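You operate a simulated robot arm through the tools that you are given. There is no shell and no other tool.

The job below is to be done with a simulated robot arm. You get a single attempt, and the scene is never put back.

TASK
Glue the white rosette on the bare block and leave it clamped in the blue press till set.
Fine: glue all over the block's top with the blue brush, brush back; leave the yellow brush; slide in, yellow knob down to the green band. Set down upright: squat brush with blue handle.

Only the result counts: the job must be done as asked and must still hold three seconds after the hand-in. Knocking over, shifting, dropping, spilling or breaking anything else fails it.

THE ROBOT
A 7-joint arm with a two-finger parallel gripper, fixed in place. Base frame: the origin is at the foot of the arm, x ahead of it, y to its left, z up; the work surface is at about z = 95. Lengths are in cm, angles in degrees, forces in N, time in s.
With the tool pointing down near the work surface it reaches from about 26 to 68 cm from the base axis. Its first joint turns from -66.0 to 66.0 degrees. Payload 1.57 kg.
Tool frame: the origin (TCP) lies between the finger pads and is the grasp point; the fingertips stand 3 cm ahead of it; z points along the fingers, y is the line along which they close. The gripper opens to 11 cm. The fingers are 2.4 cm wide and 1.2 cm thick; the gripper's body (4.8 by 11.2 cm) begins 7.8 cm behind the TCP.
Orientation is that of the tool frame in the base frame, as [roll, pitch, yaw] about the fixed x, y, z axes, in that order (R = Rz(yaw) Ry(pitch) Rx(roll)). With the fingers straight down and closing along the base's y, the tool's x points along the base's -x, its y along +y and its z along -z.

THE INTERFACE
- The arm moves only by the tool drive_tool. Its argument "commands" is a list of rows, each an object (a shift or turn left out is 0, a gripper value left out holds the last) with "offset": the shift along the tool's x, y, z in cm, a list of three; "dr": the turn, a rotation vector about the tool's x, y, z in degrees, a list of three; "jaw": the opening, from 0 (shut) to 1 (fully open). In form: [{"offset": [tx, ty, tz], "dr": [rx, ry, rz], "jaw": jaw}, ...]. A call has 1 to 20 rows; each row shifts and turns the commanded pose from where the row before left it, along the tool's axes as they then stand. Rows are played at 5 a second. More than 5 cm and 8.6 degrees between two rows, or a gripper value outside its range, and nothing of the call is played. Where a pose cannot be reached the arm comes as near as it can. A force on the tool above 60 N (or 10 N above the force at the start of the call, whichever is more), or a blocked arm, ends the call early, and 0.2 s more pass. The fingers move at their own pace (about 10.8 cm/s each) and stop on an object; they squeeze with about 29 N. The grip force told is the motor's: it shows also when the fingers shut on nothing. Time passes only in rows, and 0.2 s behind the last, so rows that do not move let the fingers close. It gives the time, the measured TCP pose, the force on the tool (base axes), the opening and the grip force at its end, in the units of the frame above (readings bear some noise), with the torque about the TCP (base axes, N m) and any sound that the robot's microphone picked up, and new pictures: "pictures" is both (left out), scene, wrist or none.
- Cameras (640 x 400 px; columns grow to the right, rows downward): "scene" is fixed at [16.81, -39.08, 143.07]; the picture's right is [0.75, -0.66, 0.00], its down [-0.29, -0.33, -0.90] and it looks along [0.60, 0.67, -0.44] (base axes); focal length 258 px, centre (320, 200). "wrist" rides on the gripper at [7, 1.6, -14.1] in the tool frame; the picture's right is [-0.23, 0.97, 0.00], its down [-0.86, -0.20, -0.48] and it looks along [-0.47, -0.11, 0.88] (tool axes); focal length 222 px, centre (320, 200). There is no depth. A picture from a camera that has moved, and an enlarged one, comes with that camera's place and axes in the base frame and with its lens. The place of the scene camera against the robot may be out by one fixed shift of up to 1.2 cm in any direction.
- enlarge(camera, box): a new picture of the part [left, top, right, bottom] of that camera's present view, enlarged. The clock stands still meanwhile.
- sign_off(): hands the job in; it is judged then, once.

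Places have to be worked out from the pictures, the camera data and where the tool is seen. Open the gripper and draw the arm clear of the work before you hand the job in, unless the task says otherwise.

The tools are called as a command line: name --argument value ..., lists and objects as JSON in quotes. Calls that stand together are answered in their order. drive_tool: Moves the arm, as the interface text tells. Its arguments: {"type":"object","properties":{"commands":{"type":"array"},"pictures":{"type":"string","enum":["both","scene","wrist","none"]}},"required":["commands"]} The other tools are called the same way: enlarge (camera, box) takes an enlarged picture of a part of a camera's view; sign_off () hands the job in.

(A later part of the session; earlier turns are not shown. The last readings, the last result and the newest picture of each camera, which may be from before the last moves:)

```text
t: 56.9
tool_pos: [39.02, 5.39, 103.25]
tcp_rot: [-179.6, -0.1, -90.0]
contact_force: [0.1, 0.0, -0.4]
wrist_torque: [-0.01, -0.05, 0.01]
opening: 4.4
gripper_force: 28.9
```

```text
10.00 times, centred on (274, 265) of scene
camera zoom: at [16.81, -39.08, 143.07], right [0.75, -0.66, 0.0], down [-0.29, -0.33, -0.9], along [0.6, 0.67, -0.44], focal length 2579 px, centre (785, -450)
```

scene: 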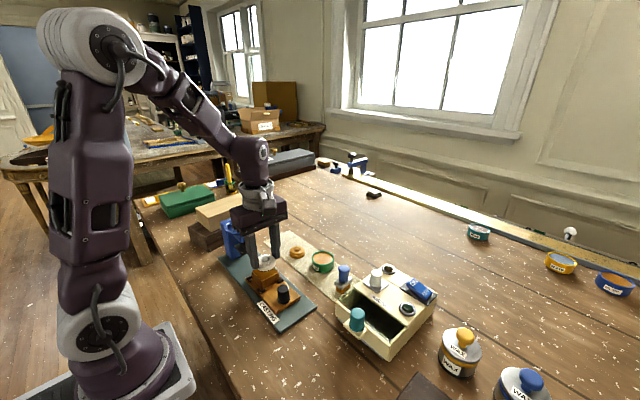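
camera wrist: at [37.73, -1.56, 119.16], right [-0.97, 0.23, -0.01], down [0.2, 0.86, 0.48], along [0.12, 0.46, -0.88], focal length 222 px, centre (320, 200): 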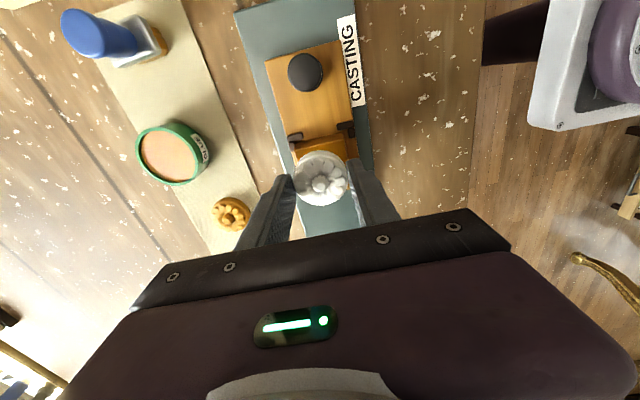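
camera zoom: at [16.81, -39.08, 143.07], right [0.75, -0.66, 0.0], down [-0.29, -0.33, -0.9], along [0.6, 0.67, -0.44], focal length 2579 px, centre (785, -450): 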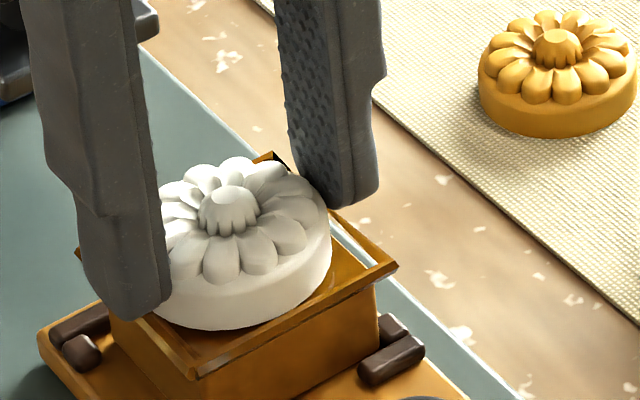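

A glue rim has squeezed out around the block's top, so the rosette has reached the film. I lower a touch more to feel contact.

drive_tool --commands '[{"offset": [0, 0, 0.08]}, {"offset": [0, 0, 0.08]}, {}]'

enlarge --camera "scene" --box '[250, 245, 297, 285]'

enlarge --camera "wrist" --box '[285, 120, 365, 190]'

```text
t: 57.7
tool_pos: [39.22, 5.42, 103.2]
tcp_rot: [-179.6, -0.2, -90.0]
contact_force: [0.1, -0.3, -1.1]
wrist_torque: [0.0, -0.02, 0.03]
opening: 4.41
gripper_force: 28.8
camera wrist: at [37.33, -1.61, 117.27], right [-0.97, 0.23, -0.01], down [0.2, 0.86, 0.48], along [0.12, 0.46, -0.88], focal length 222 px, centre (320, 200)
```

scene: 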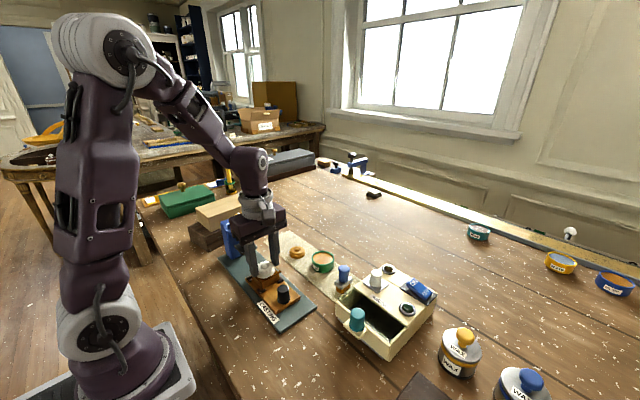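
wrist: 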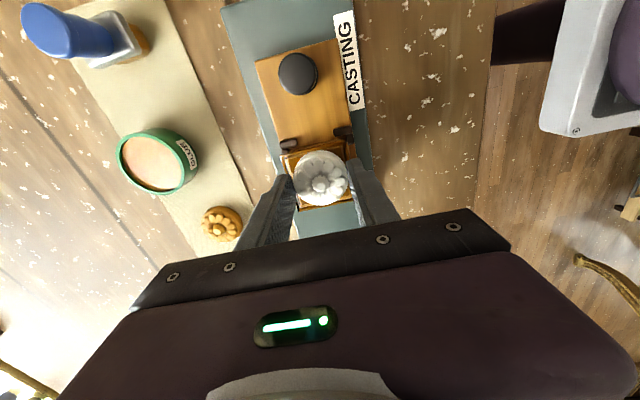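

```text
10.00 times, centred on (274, 265) of scene
camera zoom: at [16.81, -39.08, 143.07], right [0.75, -0.66, 0.0], down [-0.29, -0.33, -0.9], along [0.6, 0.67, -0.44], focal length 2579 px, centre (785, -450)
```

zoom: 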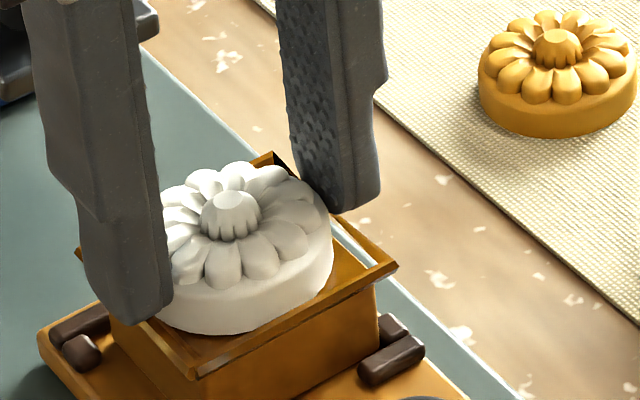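

```text
5.71 times, centred on (325, 155) of wrist
camera zoom: at [37.33, -1.61, 117.27], right [-0.97, 0.23, -0.01], down [0.2, 0.86, 0.48], along [0.12, 0.46, -0.88], focal length 1269 px, centre (291, 457)
```

zoom: 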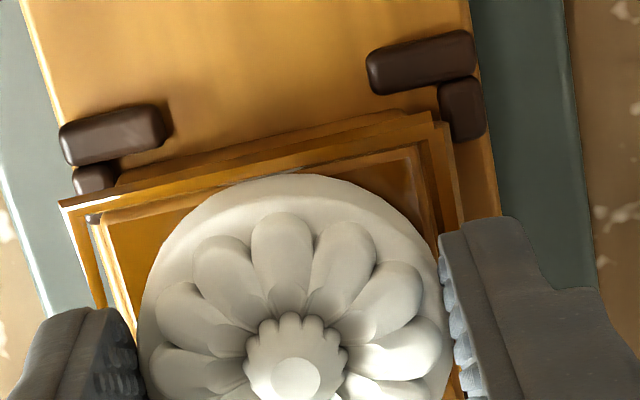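

Still no reaction, so I lower a few more hundredths at a time.

drive_tool --commands '[{"offset": [0, 0, 0.1]}, {"offset": [0, 0, 0.05]}, {}]' --pictures "none"

```text
t: 58.5
tool_pos: [39.15, 5.4, 103.02]
tcp_rot: [-179.7, -0.1, -90.0]
contact_force: [-0.5, -0.3, 1.7]
wrist_torque: [0.02, 0.08, 0.03]
opening: 4.42
gripper_force: 28.7
```

drive_tool --commands '[{"offset": [0, 0, 0.05]}, {"offset": [0, 0, 0.03]}, {}]' --pictures "none"

enlarge --camera "scene" --box '[250, 245, 297, 285]'

```text
t: 59.3
tool_pos: [39.17, 5.35, 103.01]
tcp_rot: [-179.5, -0.1, -90.0]
contact_force: [-3.8, 0.6, 20.4]
wrist_torque: [0.05, 0.27, 0.03]
opening: 4.42
gripper_force: 28.7
```

```text
10.00 times, centred on (274, 265) of scene
camera zoom: at [16.78, -39.08, 143.07], right [0.75, -0.66, 0.0], down [-0.29, -0.33, -0.9], along [0.6, 0.67, -0.44], focal length 2579 px, centre (785, -450)
```

zoom: 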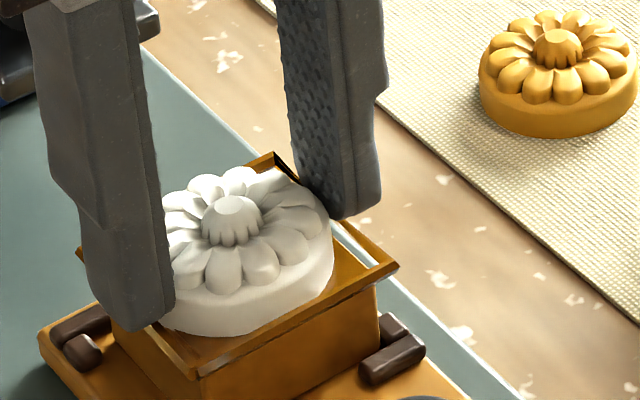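

Seated at 20 N. I ease off, open to release, and rise straight up.

drive_tool --commands '[{"offset": [0, 0, -0.1]}, {"jaw": 0.45}, {"jaw": 0.52}, {}, {"offset": [0, 0, -1.5]}, {"offset": [0, 0, -3]}, {"offset": [0, 0, -3]}, {"offset": [4, 0, 0]}, {"offset": [4, 0, 0]}, {}]'

enlarge --camera "scene" --box '[240, 235, 310, 305]'

enlarge --camera "wrist" --box '[220, 60, 460, 230]'

```text
t: 61.5
tool_pos: [38.99, -2.67, 110.5]
tcp_rot: [-179.5, 0.0, -90.1]
contact_force: [-0.4, -0.6, -0.3]
wrist_torque: [-0.01, 0.0, 0.01]
opening: 5.69
gripper_force: 0.1
camera wrist: at [37.24, -9.68, 124.66], right [-0.97, 0.23, -0.01], down [0.2, 0.86, 0.48], along [0.12, 0.46, -0.88], focal length 222 px, centre (320, 200)
```

scene: 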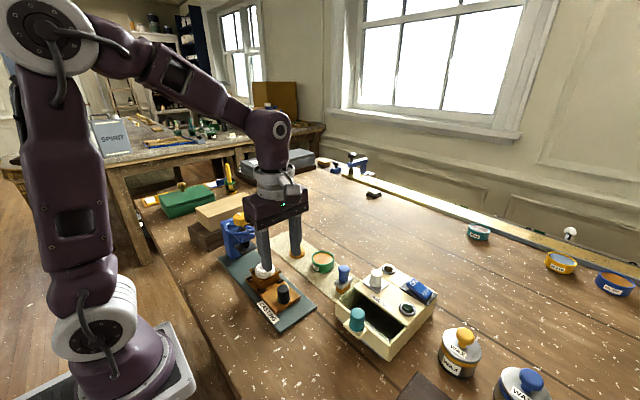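
wrist: 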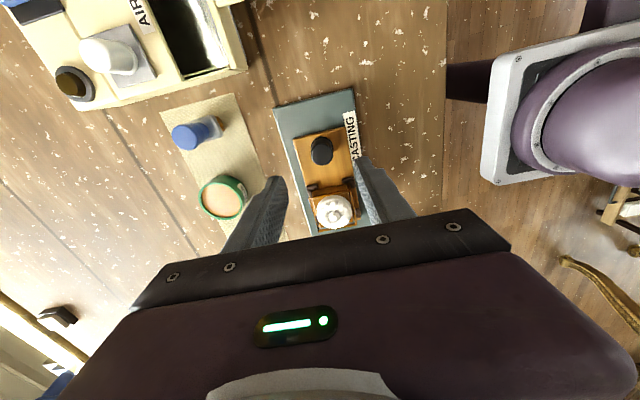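

```text
5.71 times, centred on (275, 270) of scene
camera zoom: at [16.81, -39.08, 143.07], right [0.75, -0.66, 0.0], down [-0.29, -0.33, -0.9], along [0.6, 0.67, -0.44], focal length 1474 px, centre (577, -200)
```

zoom: 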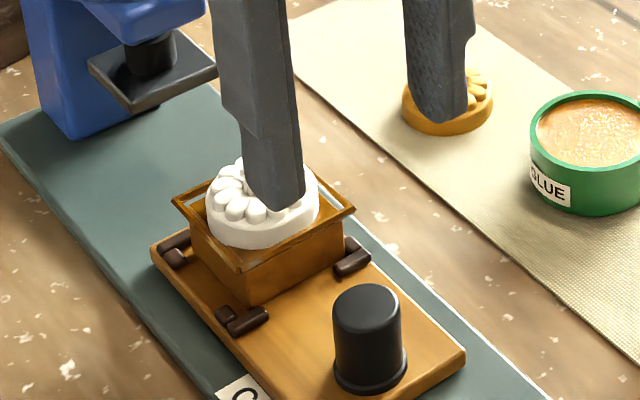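

```text
2.35 times, centred on (340, 145) of wrist
camera zoom: at [37.24, -9.68, 124.66], right [-0.97, 0.23, -0.01], down [0.2, 0.86, 0.48], along [0.12, 0.46, -0.88], focal length 523 px, centre (273, 329)
```

zoom: 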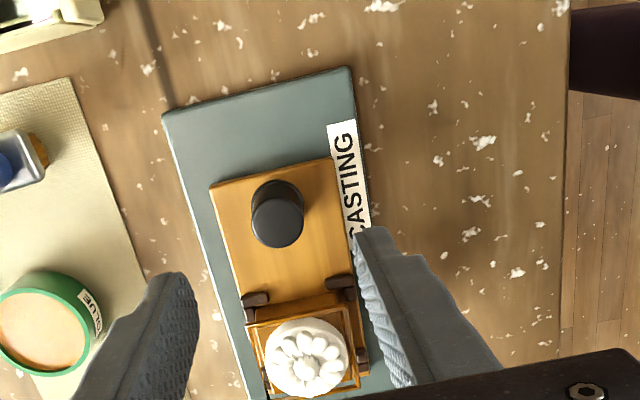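

The rosette sits centred on the glued block. Next is the black sled knob at about (38.95, -2.2); I lower over it and check before gripping.

drive_tool --commands '[{"offset": [-0.4, 0.05, 3], "jaw": 0.45}, {"offset": [0, 0, 4]}, {}]'

enlarge --camera "wrist" --box '[220, 100, 420, 230]'

enlarge --camera "scene" --box '[240, 235, 320, 325]'

```text
t: 62.3
tool_pos: [39.07, -2.23, 103.43]
tcp_rot: [-179.6, -0.1, -89.9]
contact_force: [0.0, -0.7, -0.1]
wrist_torque: [0.0, -0.03, -0.02]
opening: 4.94
gripper_force: 0.0
camera wrist: at [37.24, -9.2, 117.6], right [-0.97, 0.23, -0.01], down [0.2, 0.86, 0.48], along [0.12, 0.46, -0.88], focal length 222 px, centre (320, 200)
```

scene: 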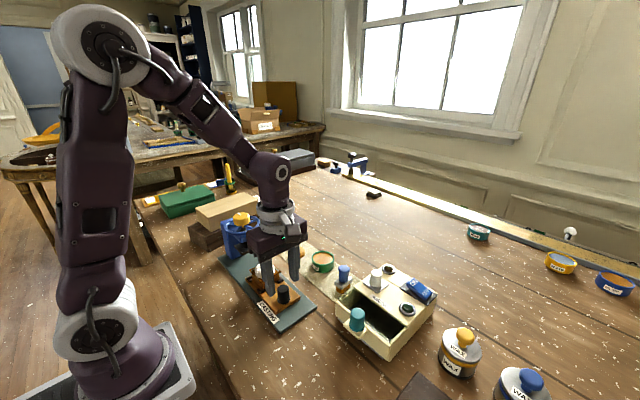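
wrist: 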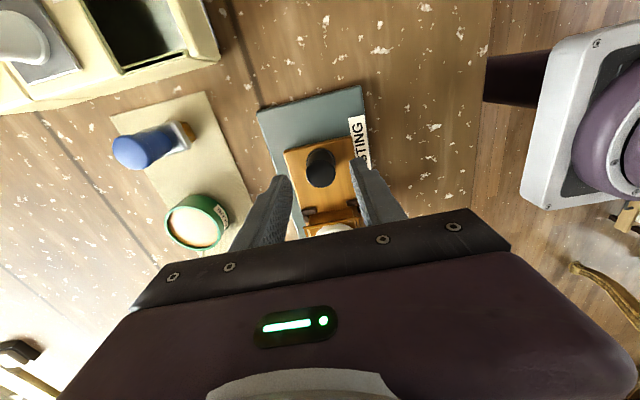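

```text
3.08 times, centred on (320, 165) of wrist
camera zoom: at [37.24, -9.2, 117.6], right [-0.97, 0.23, -0.01], down [0.2, 0.86, 0.48], along [0.12, 0.46, -0.88], focal length 684 px, centre (320, 308)
```

zoom: 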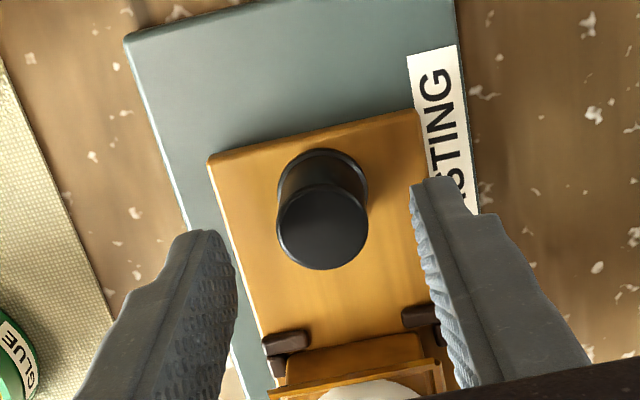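

```text
4.44 times, centred on (280, 280) of scene
camera zoom: at [16.81, -39.08, 143.07], right [0.75, -0.66, 0.0], down [-0.29, -0.33, -0.9], along [0.6, 0.67, -0.44], focal length 1146 px, centre (498, -156)
```

zoom: 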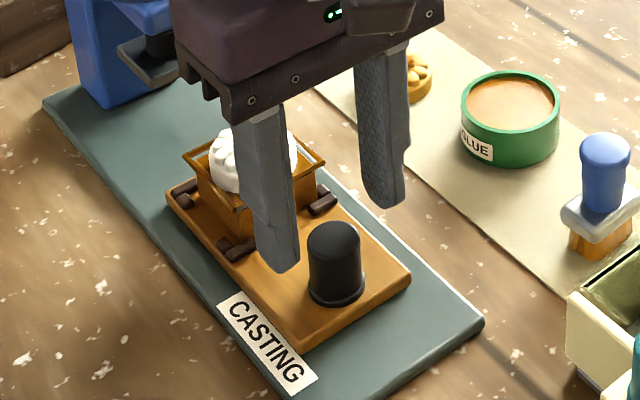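

The knob stands at about (38.85, -2.55) with its top near z 100.5. I lower around it and close.

drive_tool --commands '[{"offset": [0.3, 0.15, 1.5]}, {"offset": [0, 0, 1.3]}, {}, {"jaw": 0.3}, {"jaw": 0.1}, {"jaw": 0.0}, {}, {}]'

enlarge --camera "scene" --box '[220, 215, 320, 325]'

enlarge --camera "wrist" --box '[220, 100, 420, 230]'

```text
t: 64.1
tool_pos: [38.93, -2.43, 100.94]
tcp_rot: [-179.5, -0.1, -89.9]
contact_force: [9.7, 1.0, -8.1]
wrist_torque: [0.0, 0.32, -0.02]
opening: 2.54
gripper_force: 36.7
camera wrist: at [37.18, -9.4, 114.93], right [-0.97, 0.23, -0.01], down [0.2, 0.86, 0.48], along [0.12, 0.46, -0.88], focal length 222 px, centre (320, 200)
```

scene: 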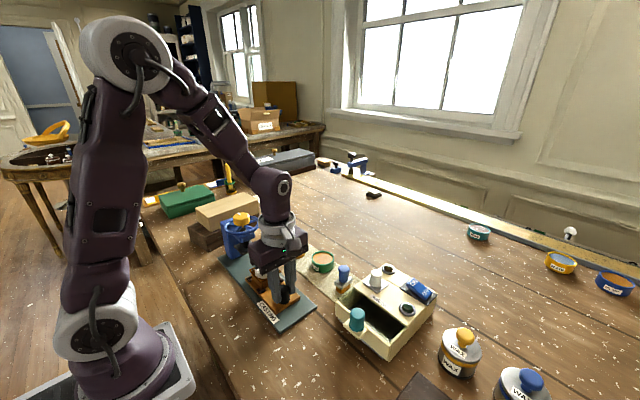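
wrist: 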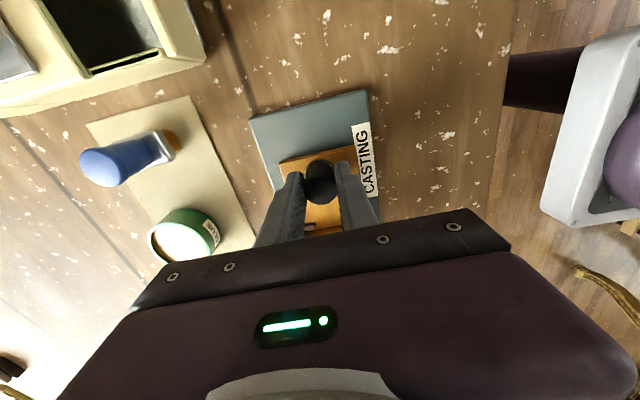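

```text
3.64 times, centred on (270, 270) of scene
camera zoom: at [16.86, -39.08, 143.06], right [0.75, -0.66, 0.0], down [-0.29, -0.33, -0.9], along [0.6, 0.67, -0.44], focal length 938 px, centre (502, -54)
```

zoom: 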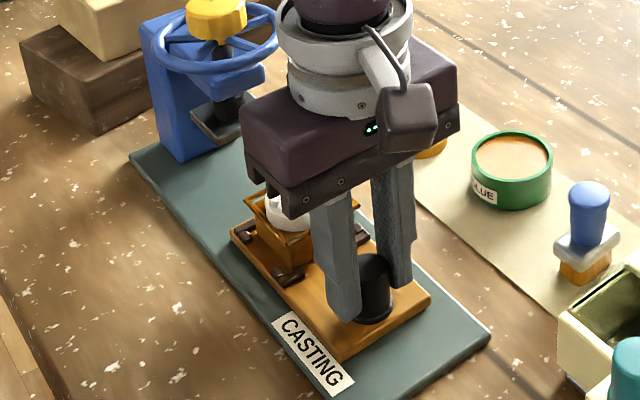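

```text
3.08 times, centred on (320, 165) of wrist
camera zoom: at [37.18, -9.4, 114.93], right [-0.97, 0.23, -0.01], down [0.2, 0.86, 0.48], along [0.12, 0.46, -0.88], focal length 684 px, centre (320, 308)
```

zoom: 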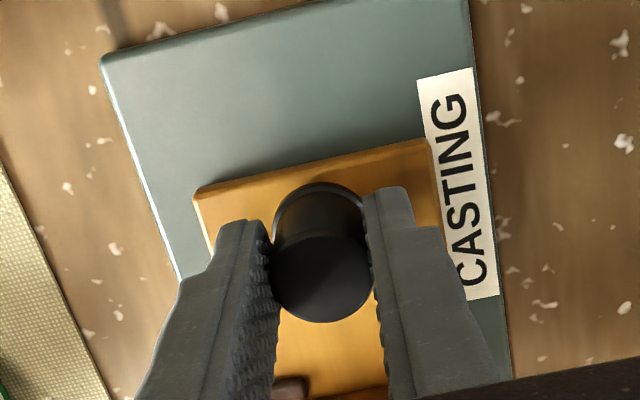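

The sled knob is held (2.54 cm). I centre slightly to relieve the side force and slide 5 cm towards the press.

drive_tool --commands '[{"offset": [0, -0.1, 0.05]}, {"offset": [-1, 0, 0]}, {"offset": [-1, 0, 0]}, {"offset": [-1, 0, 0]}, {"offset": [-1, 0, 0]}, {"offset": [-1, 0, 0]}, {}]'

enlarge --camera "scene" --box '[210, 200, 310, 310]'

```text
t: 65.7
tool_pos: [39.01, 2.42, 100.76]
tcp_rot: [-179.5, -0.1, -89.9]
contact_force: [5.3, -0.4, 29.1]
wrist_torque: [-0.13, 0.48, -0.07]
opening: 2.54
gripper_force: 36.4
camera wrist: at [37.17, -4.5, 114.86], right [-0.97, 0.23, -0.01], down [0.19, 0.86, 0.48], along [0.12, 0.46, -0.88], focal length 222 px, centre (320, 200)
```

scene: 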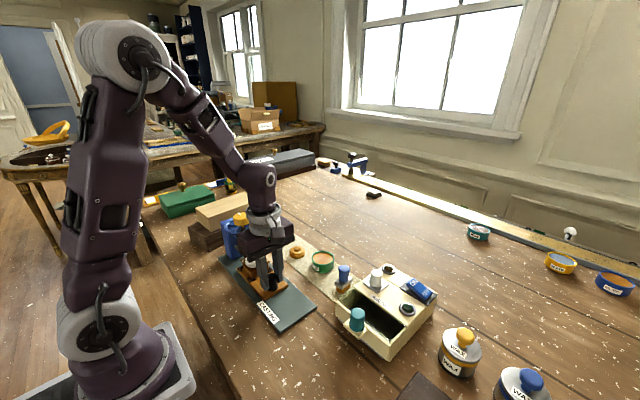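
wrist: 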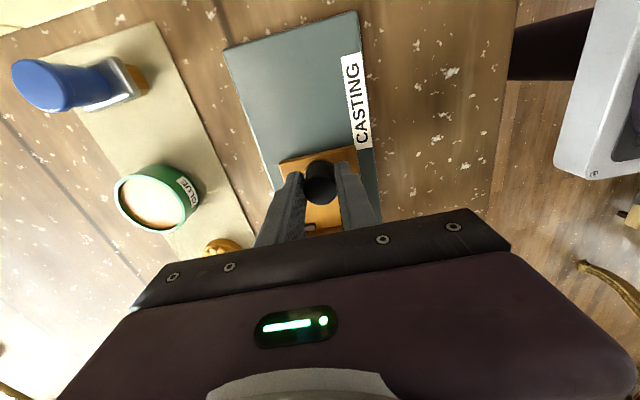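

```text
3.64 times, centred on (260, 255) of scene
camera zoom: at [16.79, -39.08, 143.07], right [0.75, -0.66, 0.0], down [-0.29, -0.33, -0.9], along [0.6, 0.67, -0.44], focal length 938 px, centre (538, 0)
```

zoom: 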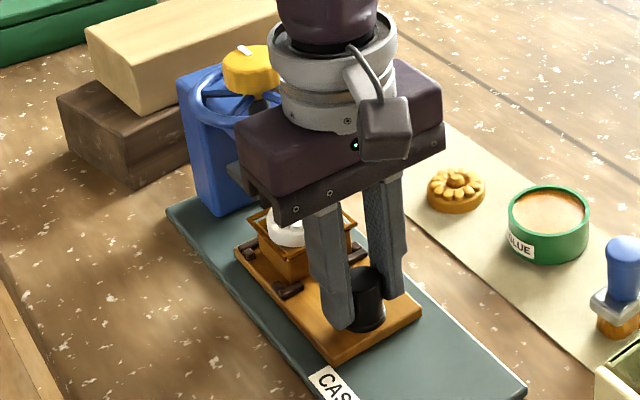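

Sliding freely; knob now at y 2.4. I relieve the downward load and slide 3 cm more.

drive_tool --commands '[{"offset": [0, 0, -0.18]}, {"offset": [-1, 0, 0]}, {"offset": [-1, 0, 0]}, {"offset": [-1, 0, 0]}, {}]'

enlarge --camera "scene" --box '[205, 195, 305, 305]'

enlarge --camera "scene" --box '[215, 205, 275, 275]'

```text
t: 66.9
tool_pos: [38.98, 5.42, 100.87]
tcp_rot: [-179.7, -0.2, -90.0]
contact_force: [-2.4, 0.5, -6.7]
wrist_torque: [-0.38, 0.61, -0.05]
opening: 2.52
gripper_force: 37.1
camera wrist: at [37.23, -1.5, 114.94], right [-0.97, 0.23, -0.01], down [0.2, 0.86, 0.48], along [0.11, 0.46, -0.88], focal length 222 px, centre (320, 200)
```

scene: 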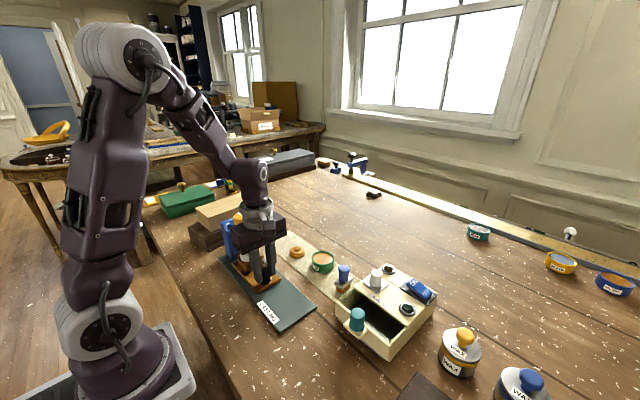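
wrist: 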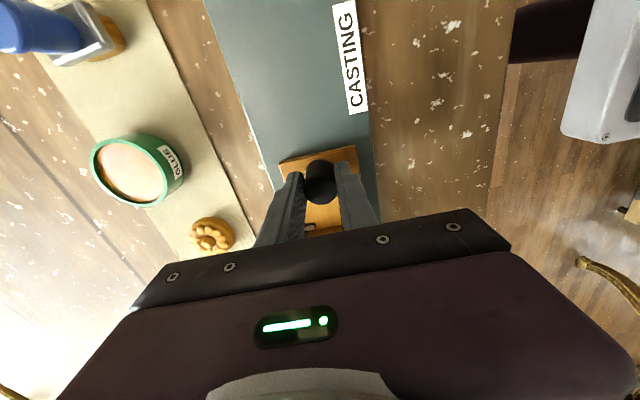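

```text
3.64 times, centred on (255, 250) of scene
camera zoom: at [16.82, -39.08, 143.07], right [0.75, -0.66, 0.0], down [-0.29, -0.33, -0.9], along [0.6, 0.67, -0.44], focal length 938 px, centre (556, 18)
```

zoom: 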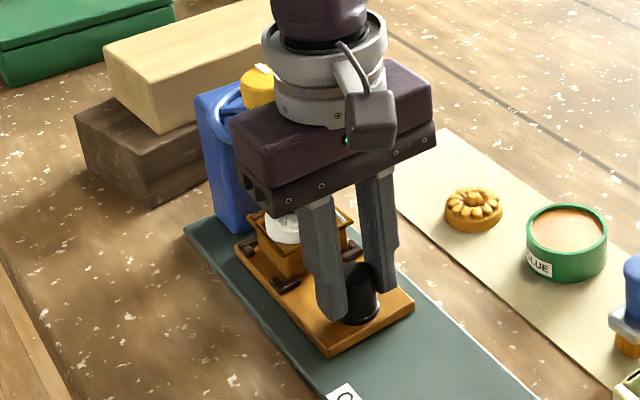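

```text
5.71 times, centred on (245, 240) of scene
camera zoom: at [16.82, -39.08, 143.07], right [0.75, -0.66, 0.0], down [-0.29, -0.33, -0.9], along [0.6, 0.67, -0.44], focal length 1474 px, centre (749, -29)
```

zoom: 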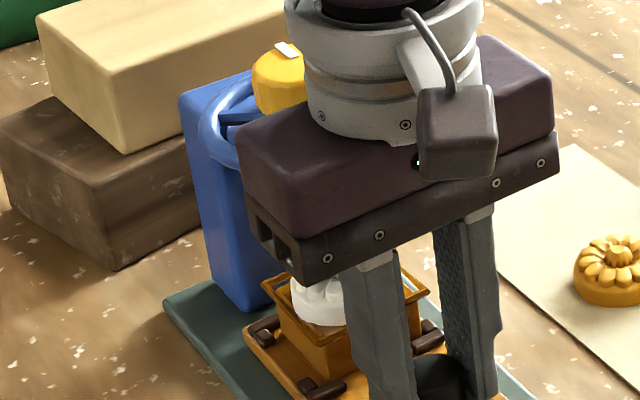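

Clearance to the wheel remains. I go on in small steps of 0.3 cm, watching for contact.

drive_tool --commands '[{"offset": [-0.3, 0, 0]}, {"offset": [-0.3, 0, 0]}, {"offset": [-0.3, 0, 0]}, {}]'

enlarge --camera "scene" --box '[215, 205, 275, 275]'

```text
t: 67.9
tool_pos: [39.03, 6.3, 100.79]
tcp_rot: [-179.7, -0.2, -90.0]
contact_force: [-8.1, -8.8, -0.4]
wrist_torque: [-0.21, 0.71, -0.05]
opening: 2.51
gripper_force: 36.6
camera wrist: at [37.22, -0.63, 114.94], right [-0.97, 0.23, -0.01], down [0.2, 0.86, 0.48], along [0.11, 0.46, -0.88], focal length 222 px, centre (320, 200)
```

scene: 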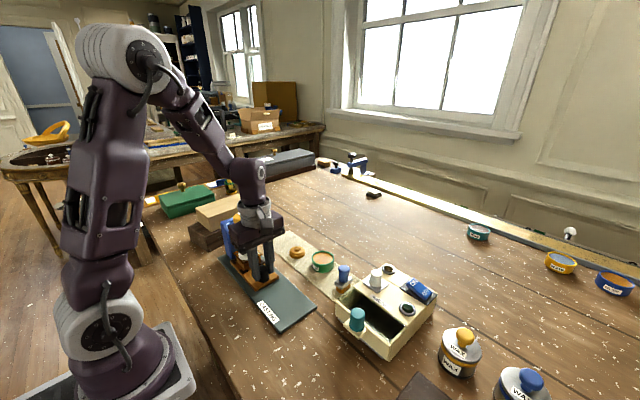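
wrist: 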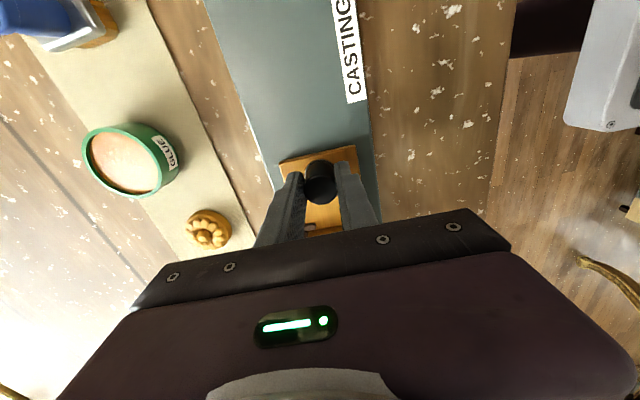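

```text
5.71 times, centred on (245, 240) of scene
camera zoom: at [16.79, -39.11, 143.06], right [0.75, -0.66, 0.0], down [-0.29, -0.33, -0.9], along [0.6, 0.67, -0.44], focal length 1474 px, centre (749, -29)
```

zoom: 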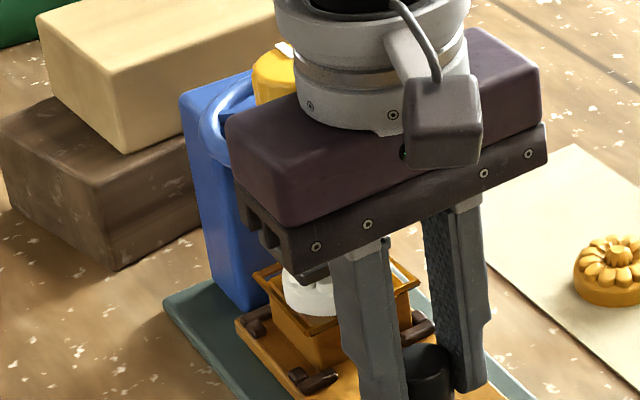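

A 9 N resisting force along y appears: probably the sled's end stop. I push 0.2 cm more to see whether it is firm.

drive_tool --commands '[{"offset": [-0.1, 0, 0]}, {"offset": [-0.1, 0, 0]}, {}]' --pictures "none"

enlarge --camera "scene" --box '[205, 235, 275, 295]'

```text
t: 68.7
tool_pos: [39.05, 6.41, 100.81]
tcp_rot: [-179.8, -0.3, -90.0]
contact_force: [-4.4, -29.3, 2.5]
wrist_torque: [-0.83, 0.62, 0.03]
opening: 2.51
gripper_force: 36.3
```

```text
6.67 times, centred on (240, 265) of scene
camera zoom: at [16.79, -39.17, 143.04], right [0.75, -0.66, 0.0], down [-0.29, -0.33, -0.9], along [0.6, 0.67, -0.44], focal length 1720 px, centre (853, -233)
```

zoom: 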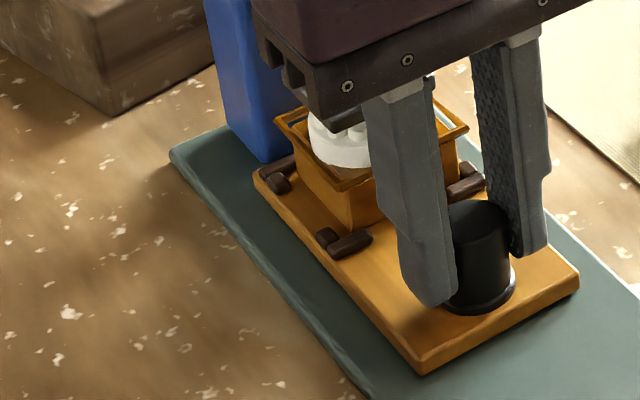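

The torque shows the block comes from sled level: the sled is home against its stop. I relieve the push, release the knob and rise clear, backing away in -y.

drive_tool --commands '[{"offset": [0.1, 0, 0]}, {"jaw": 0.3}, {"jaw": 0.42}, {}, {"offset": [0, 0, -2]}, {"offset": [0, 0, -2]}, {"offset": [3, 0, -2]}, {"offset": [3, 0, -3]}, {"offset": [0, 0, -4]}, {}]'

enlarge --camera "scene" --box '[205, 200, 285, 290]'

enlarge --camera "wrist" --box '[220, 60, 460, 230]'

```text
t: 70.9
tool_pos: [39.11, 0.66, 113.95]
tcp_rot: [-179.6, 0.0, -90.0]
contact_force: [0.3, -0.2, -0.9]
wrist_torque: [0.01, -0.01, 0.0]
opening: 4.63
gripper_force: 0.0
camera wrist: at [37.2, -6.36, 128.14], right [-0.97, 0.23, -0.01], down [0.2, 0.86, 0.48], along [0.12, 0.46, -0.88], focal length 222 px, centre (320, 200)
```

scene: 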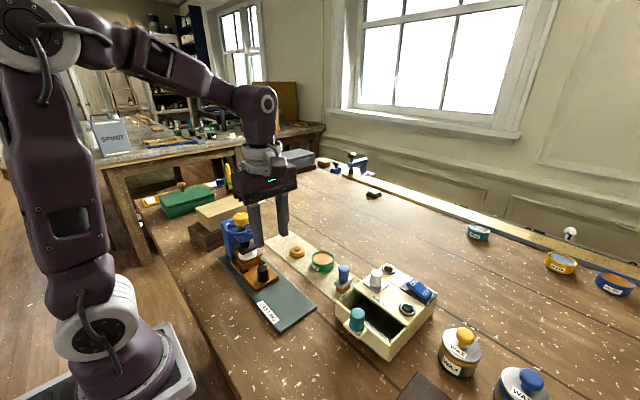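
wrist: 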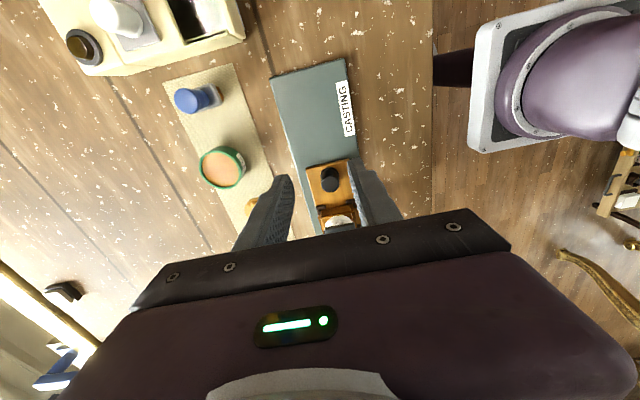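

```text
4.44 times, centred on (245, 245) of scene
camera zoom: at [16.81, -39.08, 143.07], right [0.75, -0.66, 0.0], down [-0.29, -0.33, -0.9], along [0.6, 0.67, -0.44], focal length 1146 px, centre (653, 0)
```

zoom: 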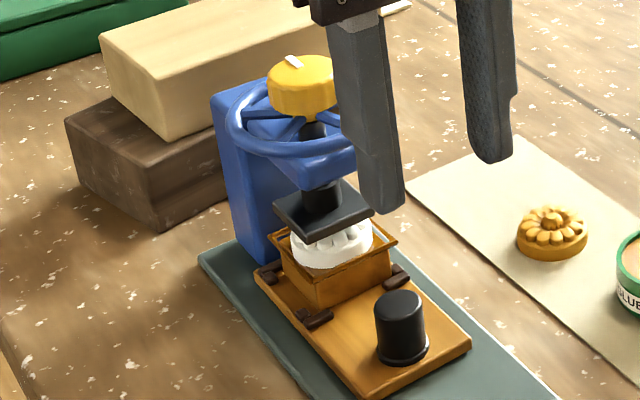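

```text
2.35 times, centred on (340, 145) of wrist
camera zoom: at [37.2, -6.36, 128.14], right [-0.97, 0.23, -0.01], down [0.2, 0.86, 0.48], along [0.12, 0.46, -0.88], focal length 523 px, centre (273, 329)
```

zoom: 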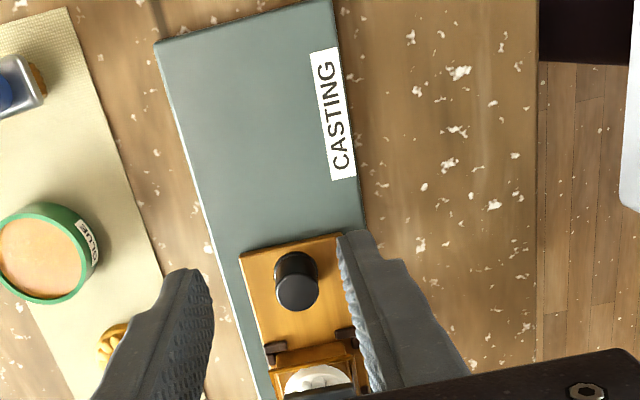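

The rosette sits under the press plate. I zoom in on the press's spindle to find the green band before turning.

enlarge --camera "scene" --box '[218, 205, 266, 265]'

enlarge --camera "scene" --box '[238, 240, 268, 275]'

```text
6.67 times, centred on (242, 235) of scene
camera zoom: at [16.81, -39.08, 143.07], right [0.75, -0.66, 0.0], down [-0.29, -0.33, -0.9], along [0.6, 0.67, -0.44], focal length 1720 px, centre (840, -33)
```

zoom: 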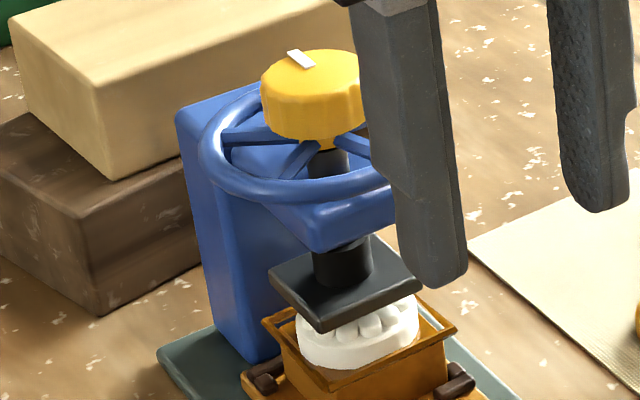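

```text
11.43 times, centred on (253, 258) of scene
camera zoom: at [16.81, -39.08, 143.07], right [0.75, -0.66, 0.0], down [-0.29, -0.33, -0.9], along [0.6, 0.67, -0.44], focal length 2948 px, centre (1086, -457)
```

zoom: 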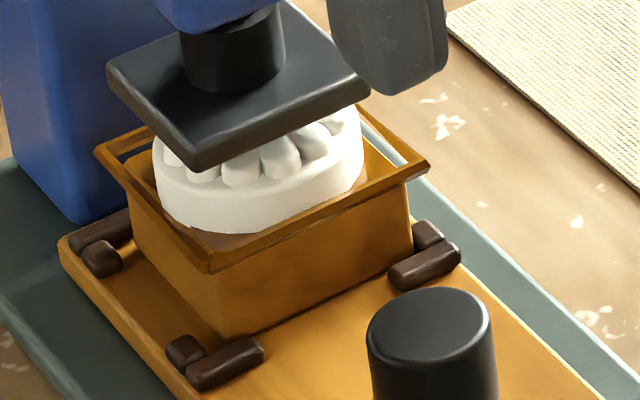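

No band shows yet; it may emerge as the spindle moves. I rise and go above the yellow knob at (39.0, 14.5).

drive_tool --commands '[{"offset": [0, 0, -4], "jaw": 0.6}, {"offset": [-4.6, 0, 0]}, {"offset": [-4.6, 0, 0]}, {"offset": [-4.65, 0.1, 0]}, {}]'

enlarge --camera "wrist" --box '[220, 60, 420, 230]'

enlarge --camera "scene" --box '[200, 170, 300, 280]'

```text
t: 72.1
tool_pos: [38.85, 14.46, 117.76]
tcp_rot: [-179.6, -0.2, -90.0]
contact_force: [0.7, -0.4, 0.0]
wrist_torque: [-0.01, 0.0, -0.01]
opening: 6.57
gripper_force: 0.1
camera wrist: at [37.01, 7.53, 131.95], right [-0.97, 0.23, -0.01], down [0.2, 0.86, 0.48], along [0.12, 0.46, -0.88], focal length 222 px, centre (320, 200)
```

scene: 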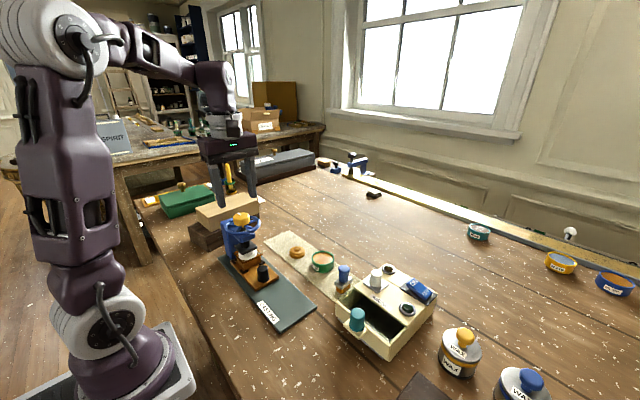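
wrist: 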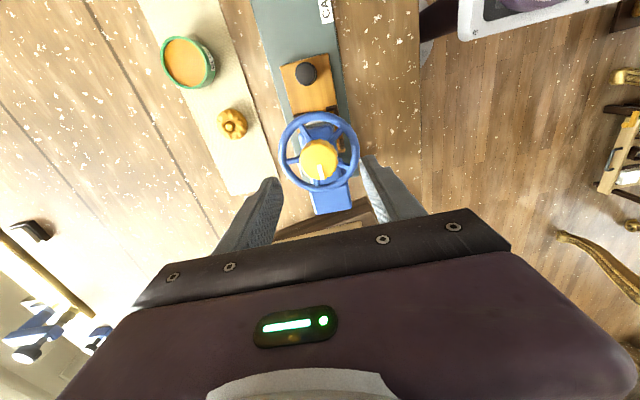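

```text
2.35 times, centred on (320, 145) of wrist
camera zoom: at [37.01, 7.53, 131.95], right [-0.97, 0.23, -0.01], down [0.2, 0.86, 0.48], along [0.12, 0.46, -0.88], focal length 523 px, centre (320, 329)
```

zoom: 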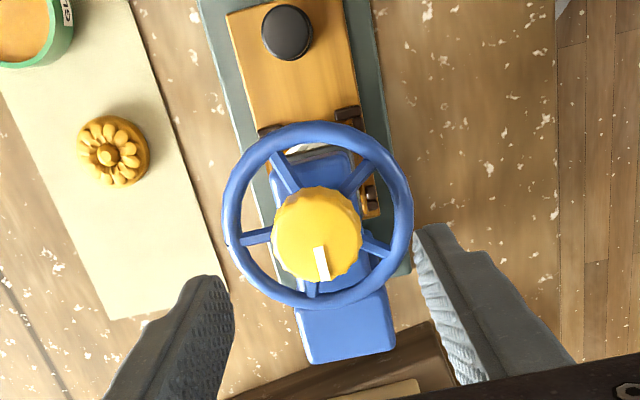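

```text
3.64 times, centred on (250, 225) of scene
camera zoom: at [16.81, -39.08, 143.07], right [0.75, -0.66, 0.0], down [-0.29, -0.33, -0.9], along [0.6, 0.67, -0.44], focal length 938 px, centre (574, 109)
```

zoom: 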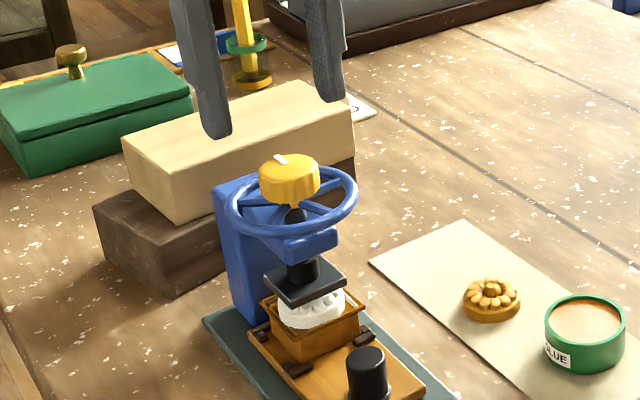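

The knob's top centre is near (38.85, 14.3), top about z 111. I narrow the jaws a bit, lower to z 115 and look again.

drive_tool --commands '[{"offset": [0.1, 0, 1.4], "jaw": 0.48}, {"offset": [0, 0, 1.3]}, {}]'

enlarge --camera "wrist" --box '[240, 80, 400, 220]'

enlarge --camera "scene" --box '[205, 175, 275, 265]'

```text
t: 72.9
tool_pos: [38.83, 14.14, 115.09]
tcp_rot: [-179.6, -0.1, -90.0]
contact_force: [0.3, -0.7, -0.4]
wrist_torque: [0.01, 0.02, 0.0]
opening: 5.28
gripper_force: 0.1
camera wrist: at [37.0, 7.25, 129.23], right [-0.97, 0.23, -0.01], down [0.2, 0.86, 0.48], along [0.12, 0.46, -0.88], focal length 222 px, centre (320, 200)
```

scene: 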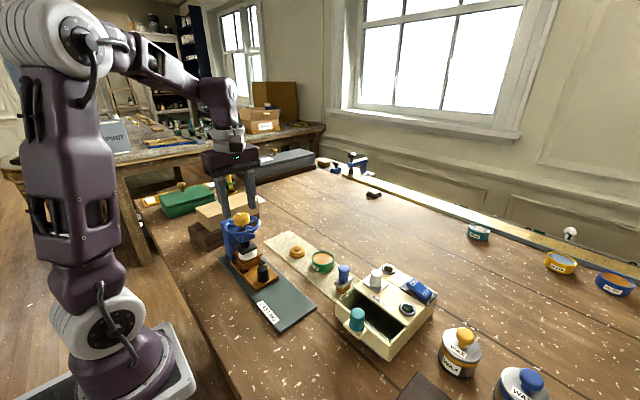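
wrist: 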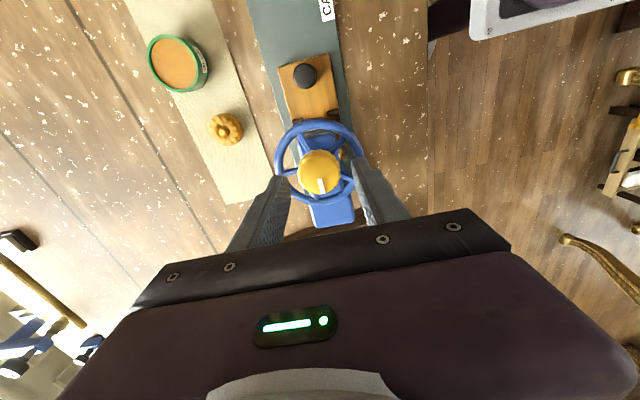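

```text
2.86 times, centred on (320, 150) of wrist
camera zoom: at [37.0, 7.25, 129.23], right [-0.97, 0.23, -0.01], down [0.2, 0.86, 0.48], along [0.12, 0.46, -0.88], focal length 635 px, centre (320, 343)
```

zoom: 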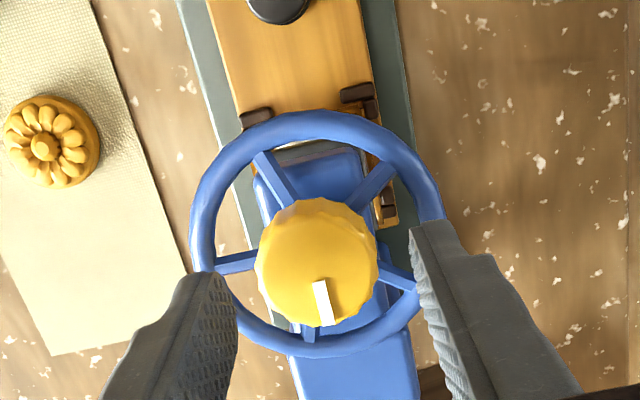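

```text
4.44 times, centred on (240, 220) of scene
camera zoom: at [16.81, -39.08, 143.07], right [0.75, -0.66, 0.0], down [-0.29, -0.33, -0.9], along [0.6, 0.67, -0.44], focal length 1146 px, centre (676, 111)
```

zoom: 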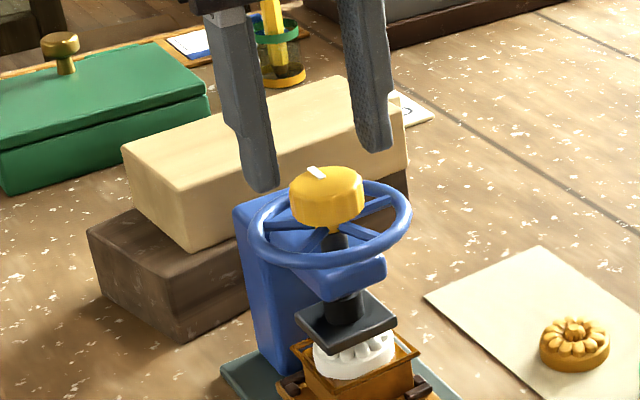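

Comparing fingertips and knob in the same picture puts the knob's top at about (38.85, 14.05, 111.4). I lower so the tips reach the knob's lower half (TCP z 112.9) and grip it.

drive_tool --commands '[{"offset": [0.1, 0, 1.2]}, {"offset": [0, 0, 0.9]}, {}]'

enlarge --camera "wrist" --box '[240, 80, 400, 220]'

enlarge --camera "scene" --box '[205, 185, 275, 265]'

```text
t: 73.7
tool_pos: [38.99, 14.09, 113.23]
tcp_rot: [-179.7, -0.1, -90.0]
contact_force: [-0.4, 0.0, 1.1]
wrist_torque: [0.01, -0.01, -0.02]
opening: 5.27
gripper_force: 0.0
camera wrist: at [37.16, 7.14, 127.23], right [-0.97, 0.23, -0.01], down [0.2, 0.86, 0.48], along [0.12, 0.46, -0.88], focal length 222 px, centre (320, 200)
```

scene: 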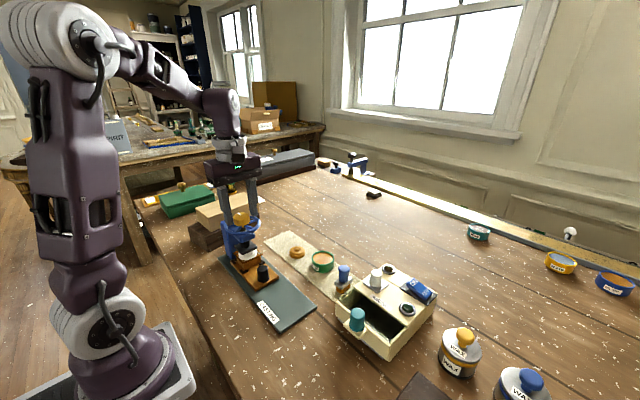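
wrist: 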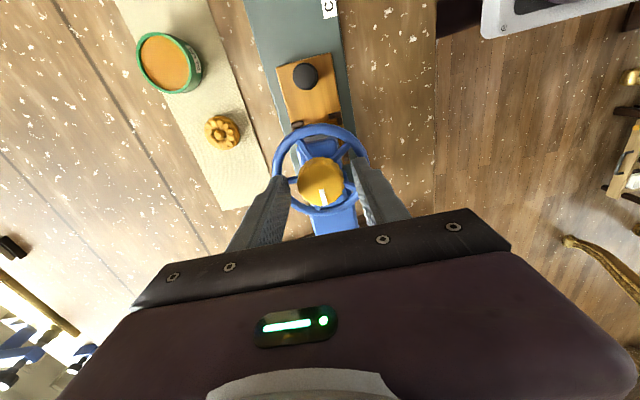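

```text
2.86 times, centred on (320, 150) of wrist
camera zoom: at [37.16, 7.14, 127.23], right [-0.97, 0.23, -0.01], down [0.2, 0.86, 0.48], along [0.12, 0.46, -0.88], focal length 635 px, centre (320, 343)
```

zoom: 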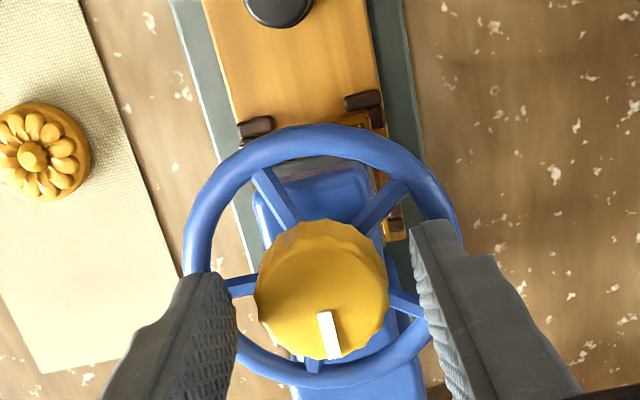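

```text
5.00 times, centred on (240, 225) of scene
camera zoom: at [16.81, -39.08, 143.07], right [0.75, -0.66, 0.0], down [-0.29, -0.33, -0.9], along [0.6, 0.67, -0.44], focal length 1290 px, centre (720, 75)
```

zoom: 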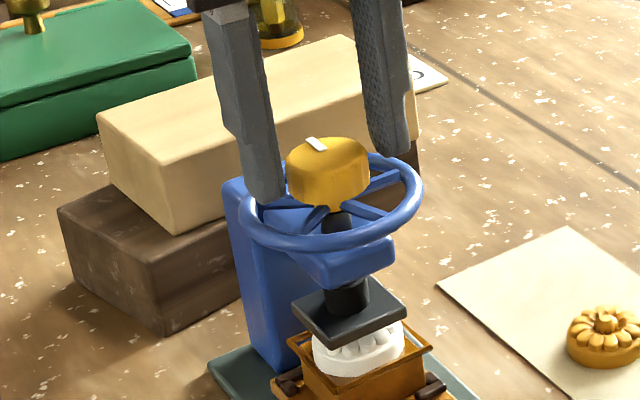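

The tips are beside the knob at about mid height, above the wheel. I lower 0.3 cm more and close on the knob.

drive_tool --commands '[{"offset": [0.05, 0.1, 0.3]}, {"jaw": 0.36}, {"jaw": 0.2}, {"jaw": 0.0}, {}, {}]'

enlarge --camera "scene" --box '[205, 185, 275, 265]'

enlarge --camera "wrist" --box '[240, 80, 400, 220]'

```text
t: 75.1
tool_pos: [38.91, 14.18, 112.83]
tcp_rot: [-179.4, -0.2, -90.0]
contact_force: [29.8, -1.2, -0.5]
wrist_torque: [0.0, -0.4, -0.15]
opening: 3.67
gripper_force: 43.2
camera wrist: at [37.13, 7.14, 126.96], right [-0.97, 0.23, -0.01], down [0.19, 0.86, 0.48], along [0.12, 0.46, -0.88], focal length 222 px, centre (320, 200)
```

scene: 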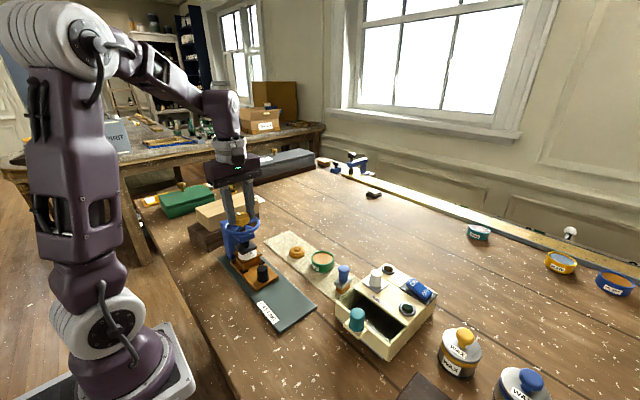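
wrist: 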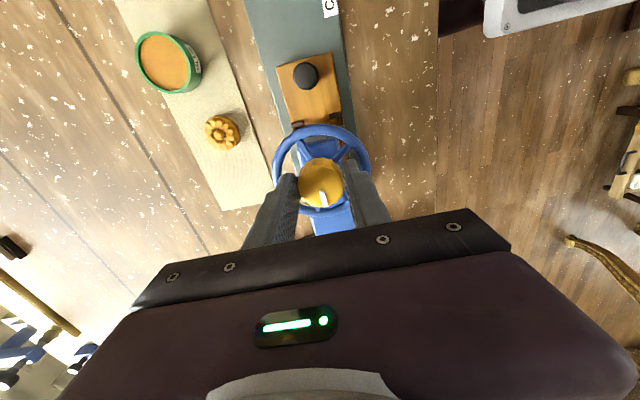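

```text
5.00 times, centred on (240, 225) of scene
camera zoom: at [16.91, -39.08, 143.05], right [0.75, -0.66, 0.0], down [-0.29, -0.33, -0.9], along [0.6, 0.67, -0.44], focal length 1290 px, centre (720, 75)
```

zoom: 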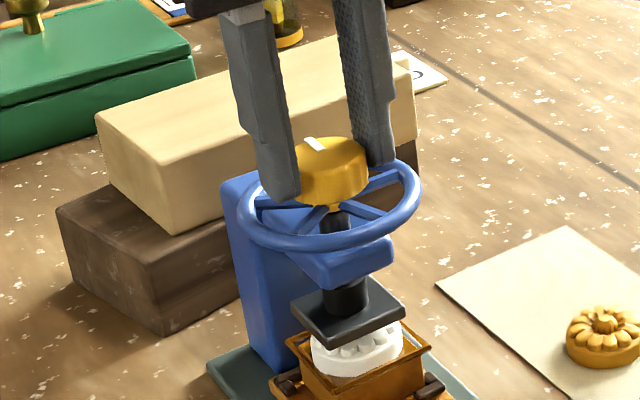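

```text
2.86 times, centred on (320, 150) of wrist
camera zoom: at [37.13, 7.14, 126.96], right [-0.97, 0.23, -0.01], down [0.19, 0.86, 0.48], along [0.12, 0.46, -0.88], focal length 635 px, centre (320, 343)
```

zoom: 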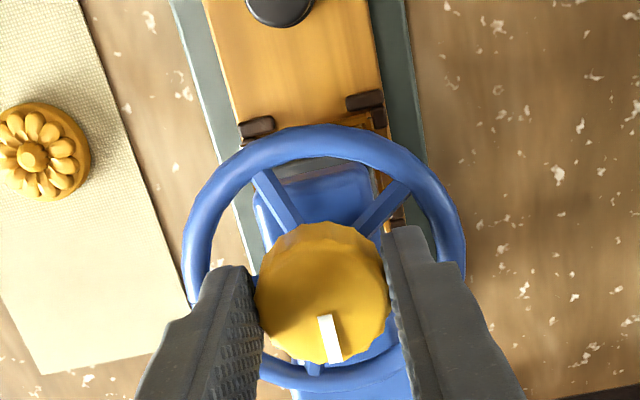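

Gripped, but a 30 N side force says the knob's axis is slightly +x of the tool. I shift to relieve it, then turn clockwise by about 34° as a trial.

drive_tool --commands '[{"offset": [0, -0.1, 0]}, {"offset": [0, -0.07, 0]}, {}]' --pictures "none"

```text
t: 75.9
tool_pos: [38.97, 14.07, 112.86]
tcp_rot: [-179.5, 0.0, -90.0]
contact_force: [16.7, -3.9, 11.2]
wrist_torque: [0.14, -0.05, -0.14]
opening: 3.69
gripper_force: 43.3
```

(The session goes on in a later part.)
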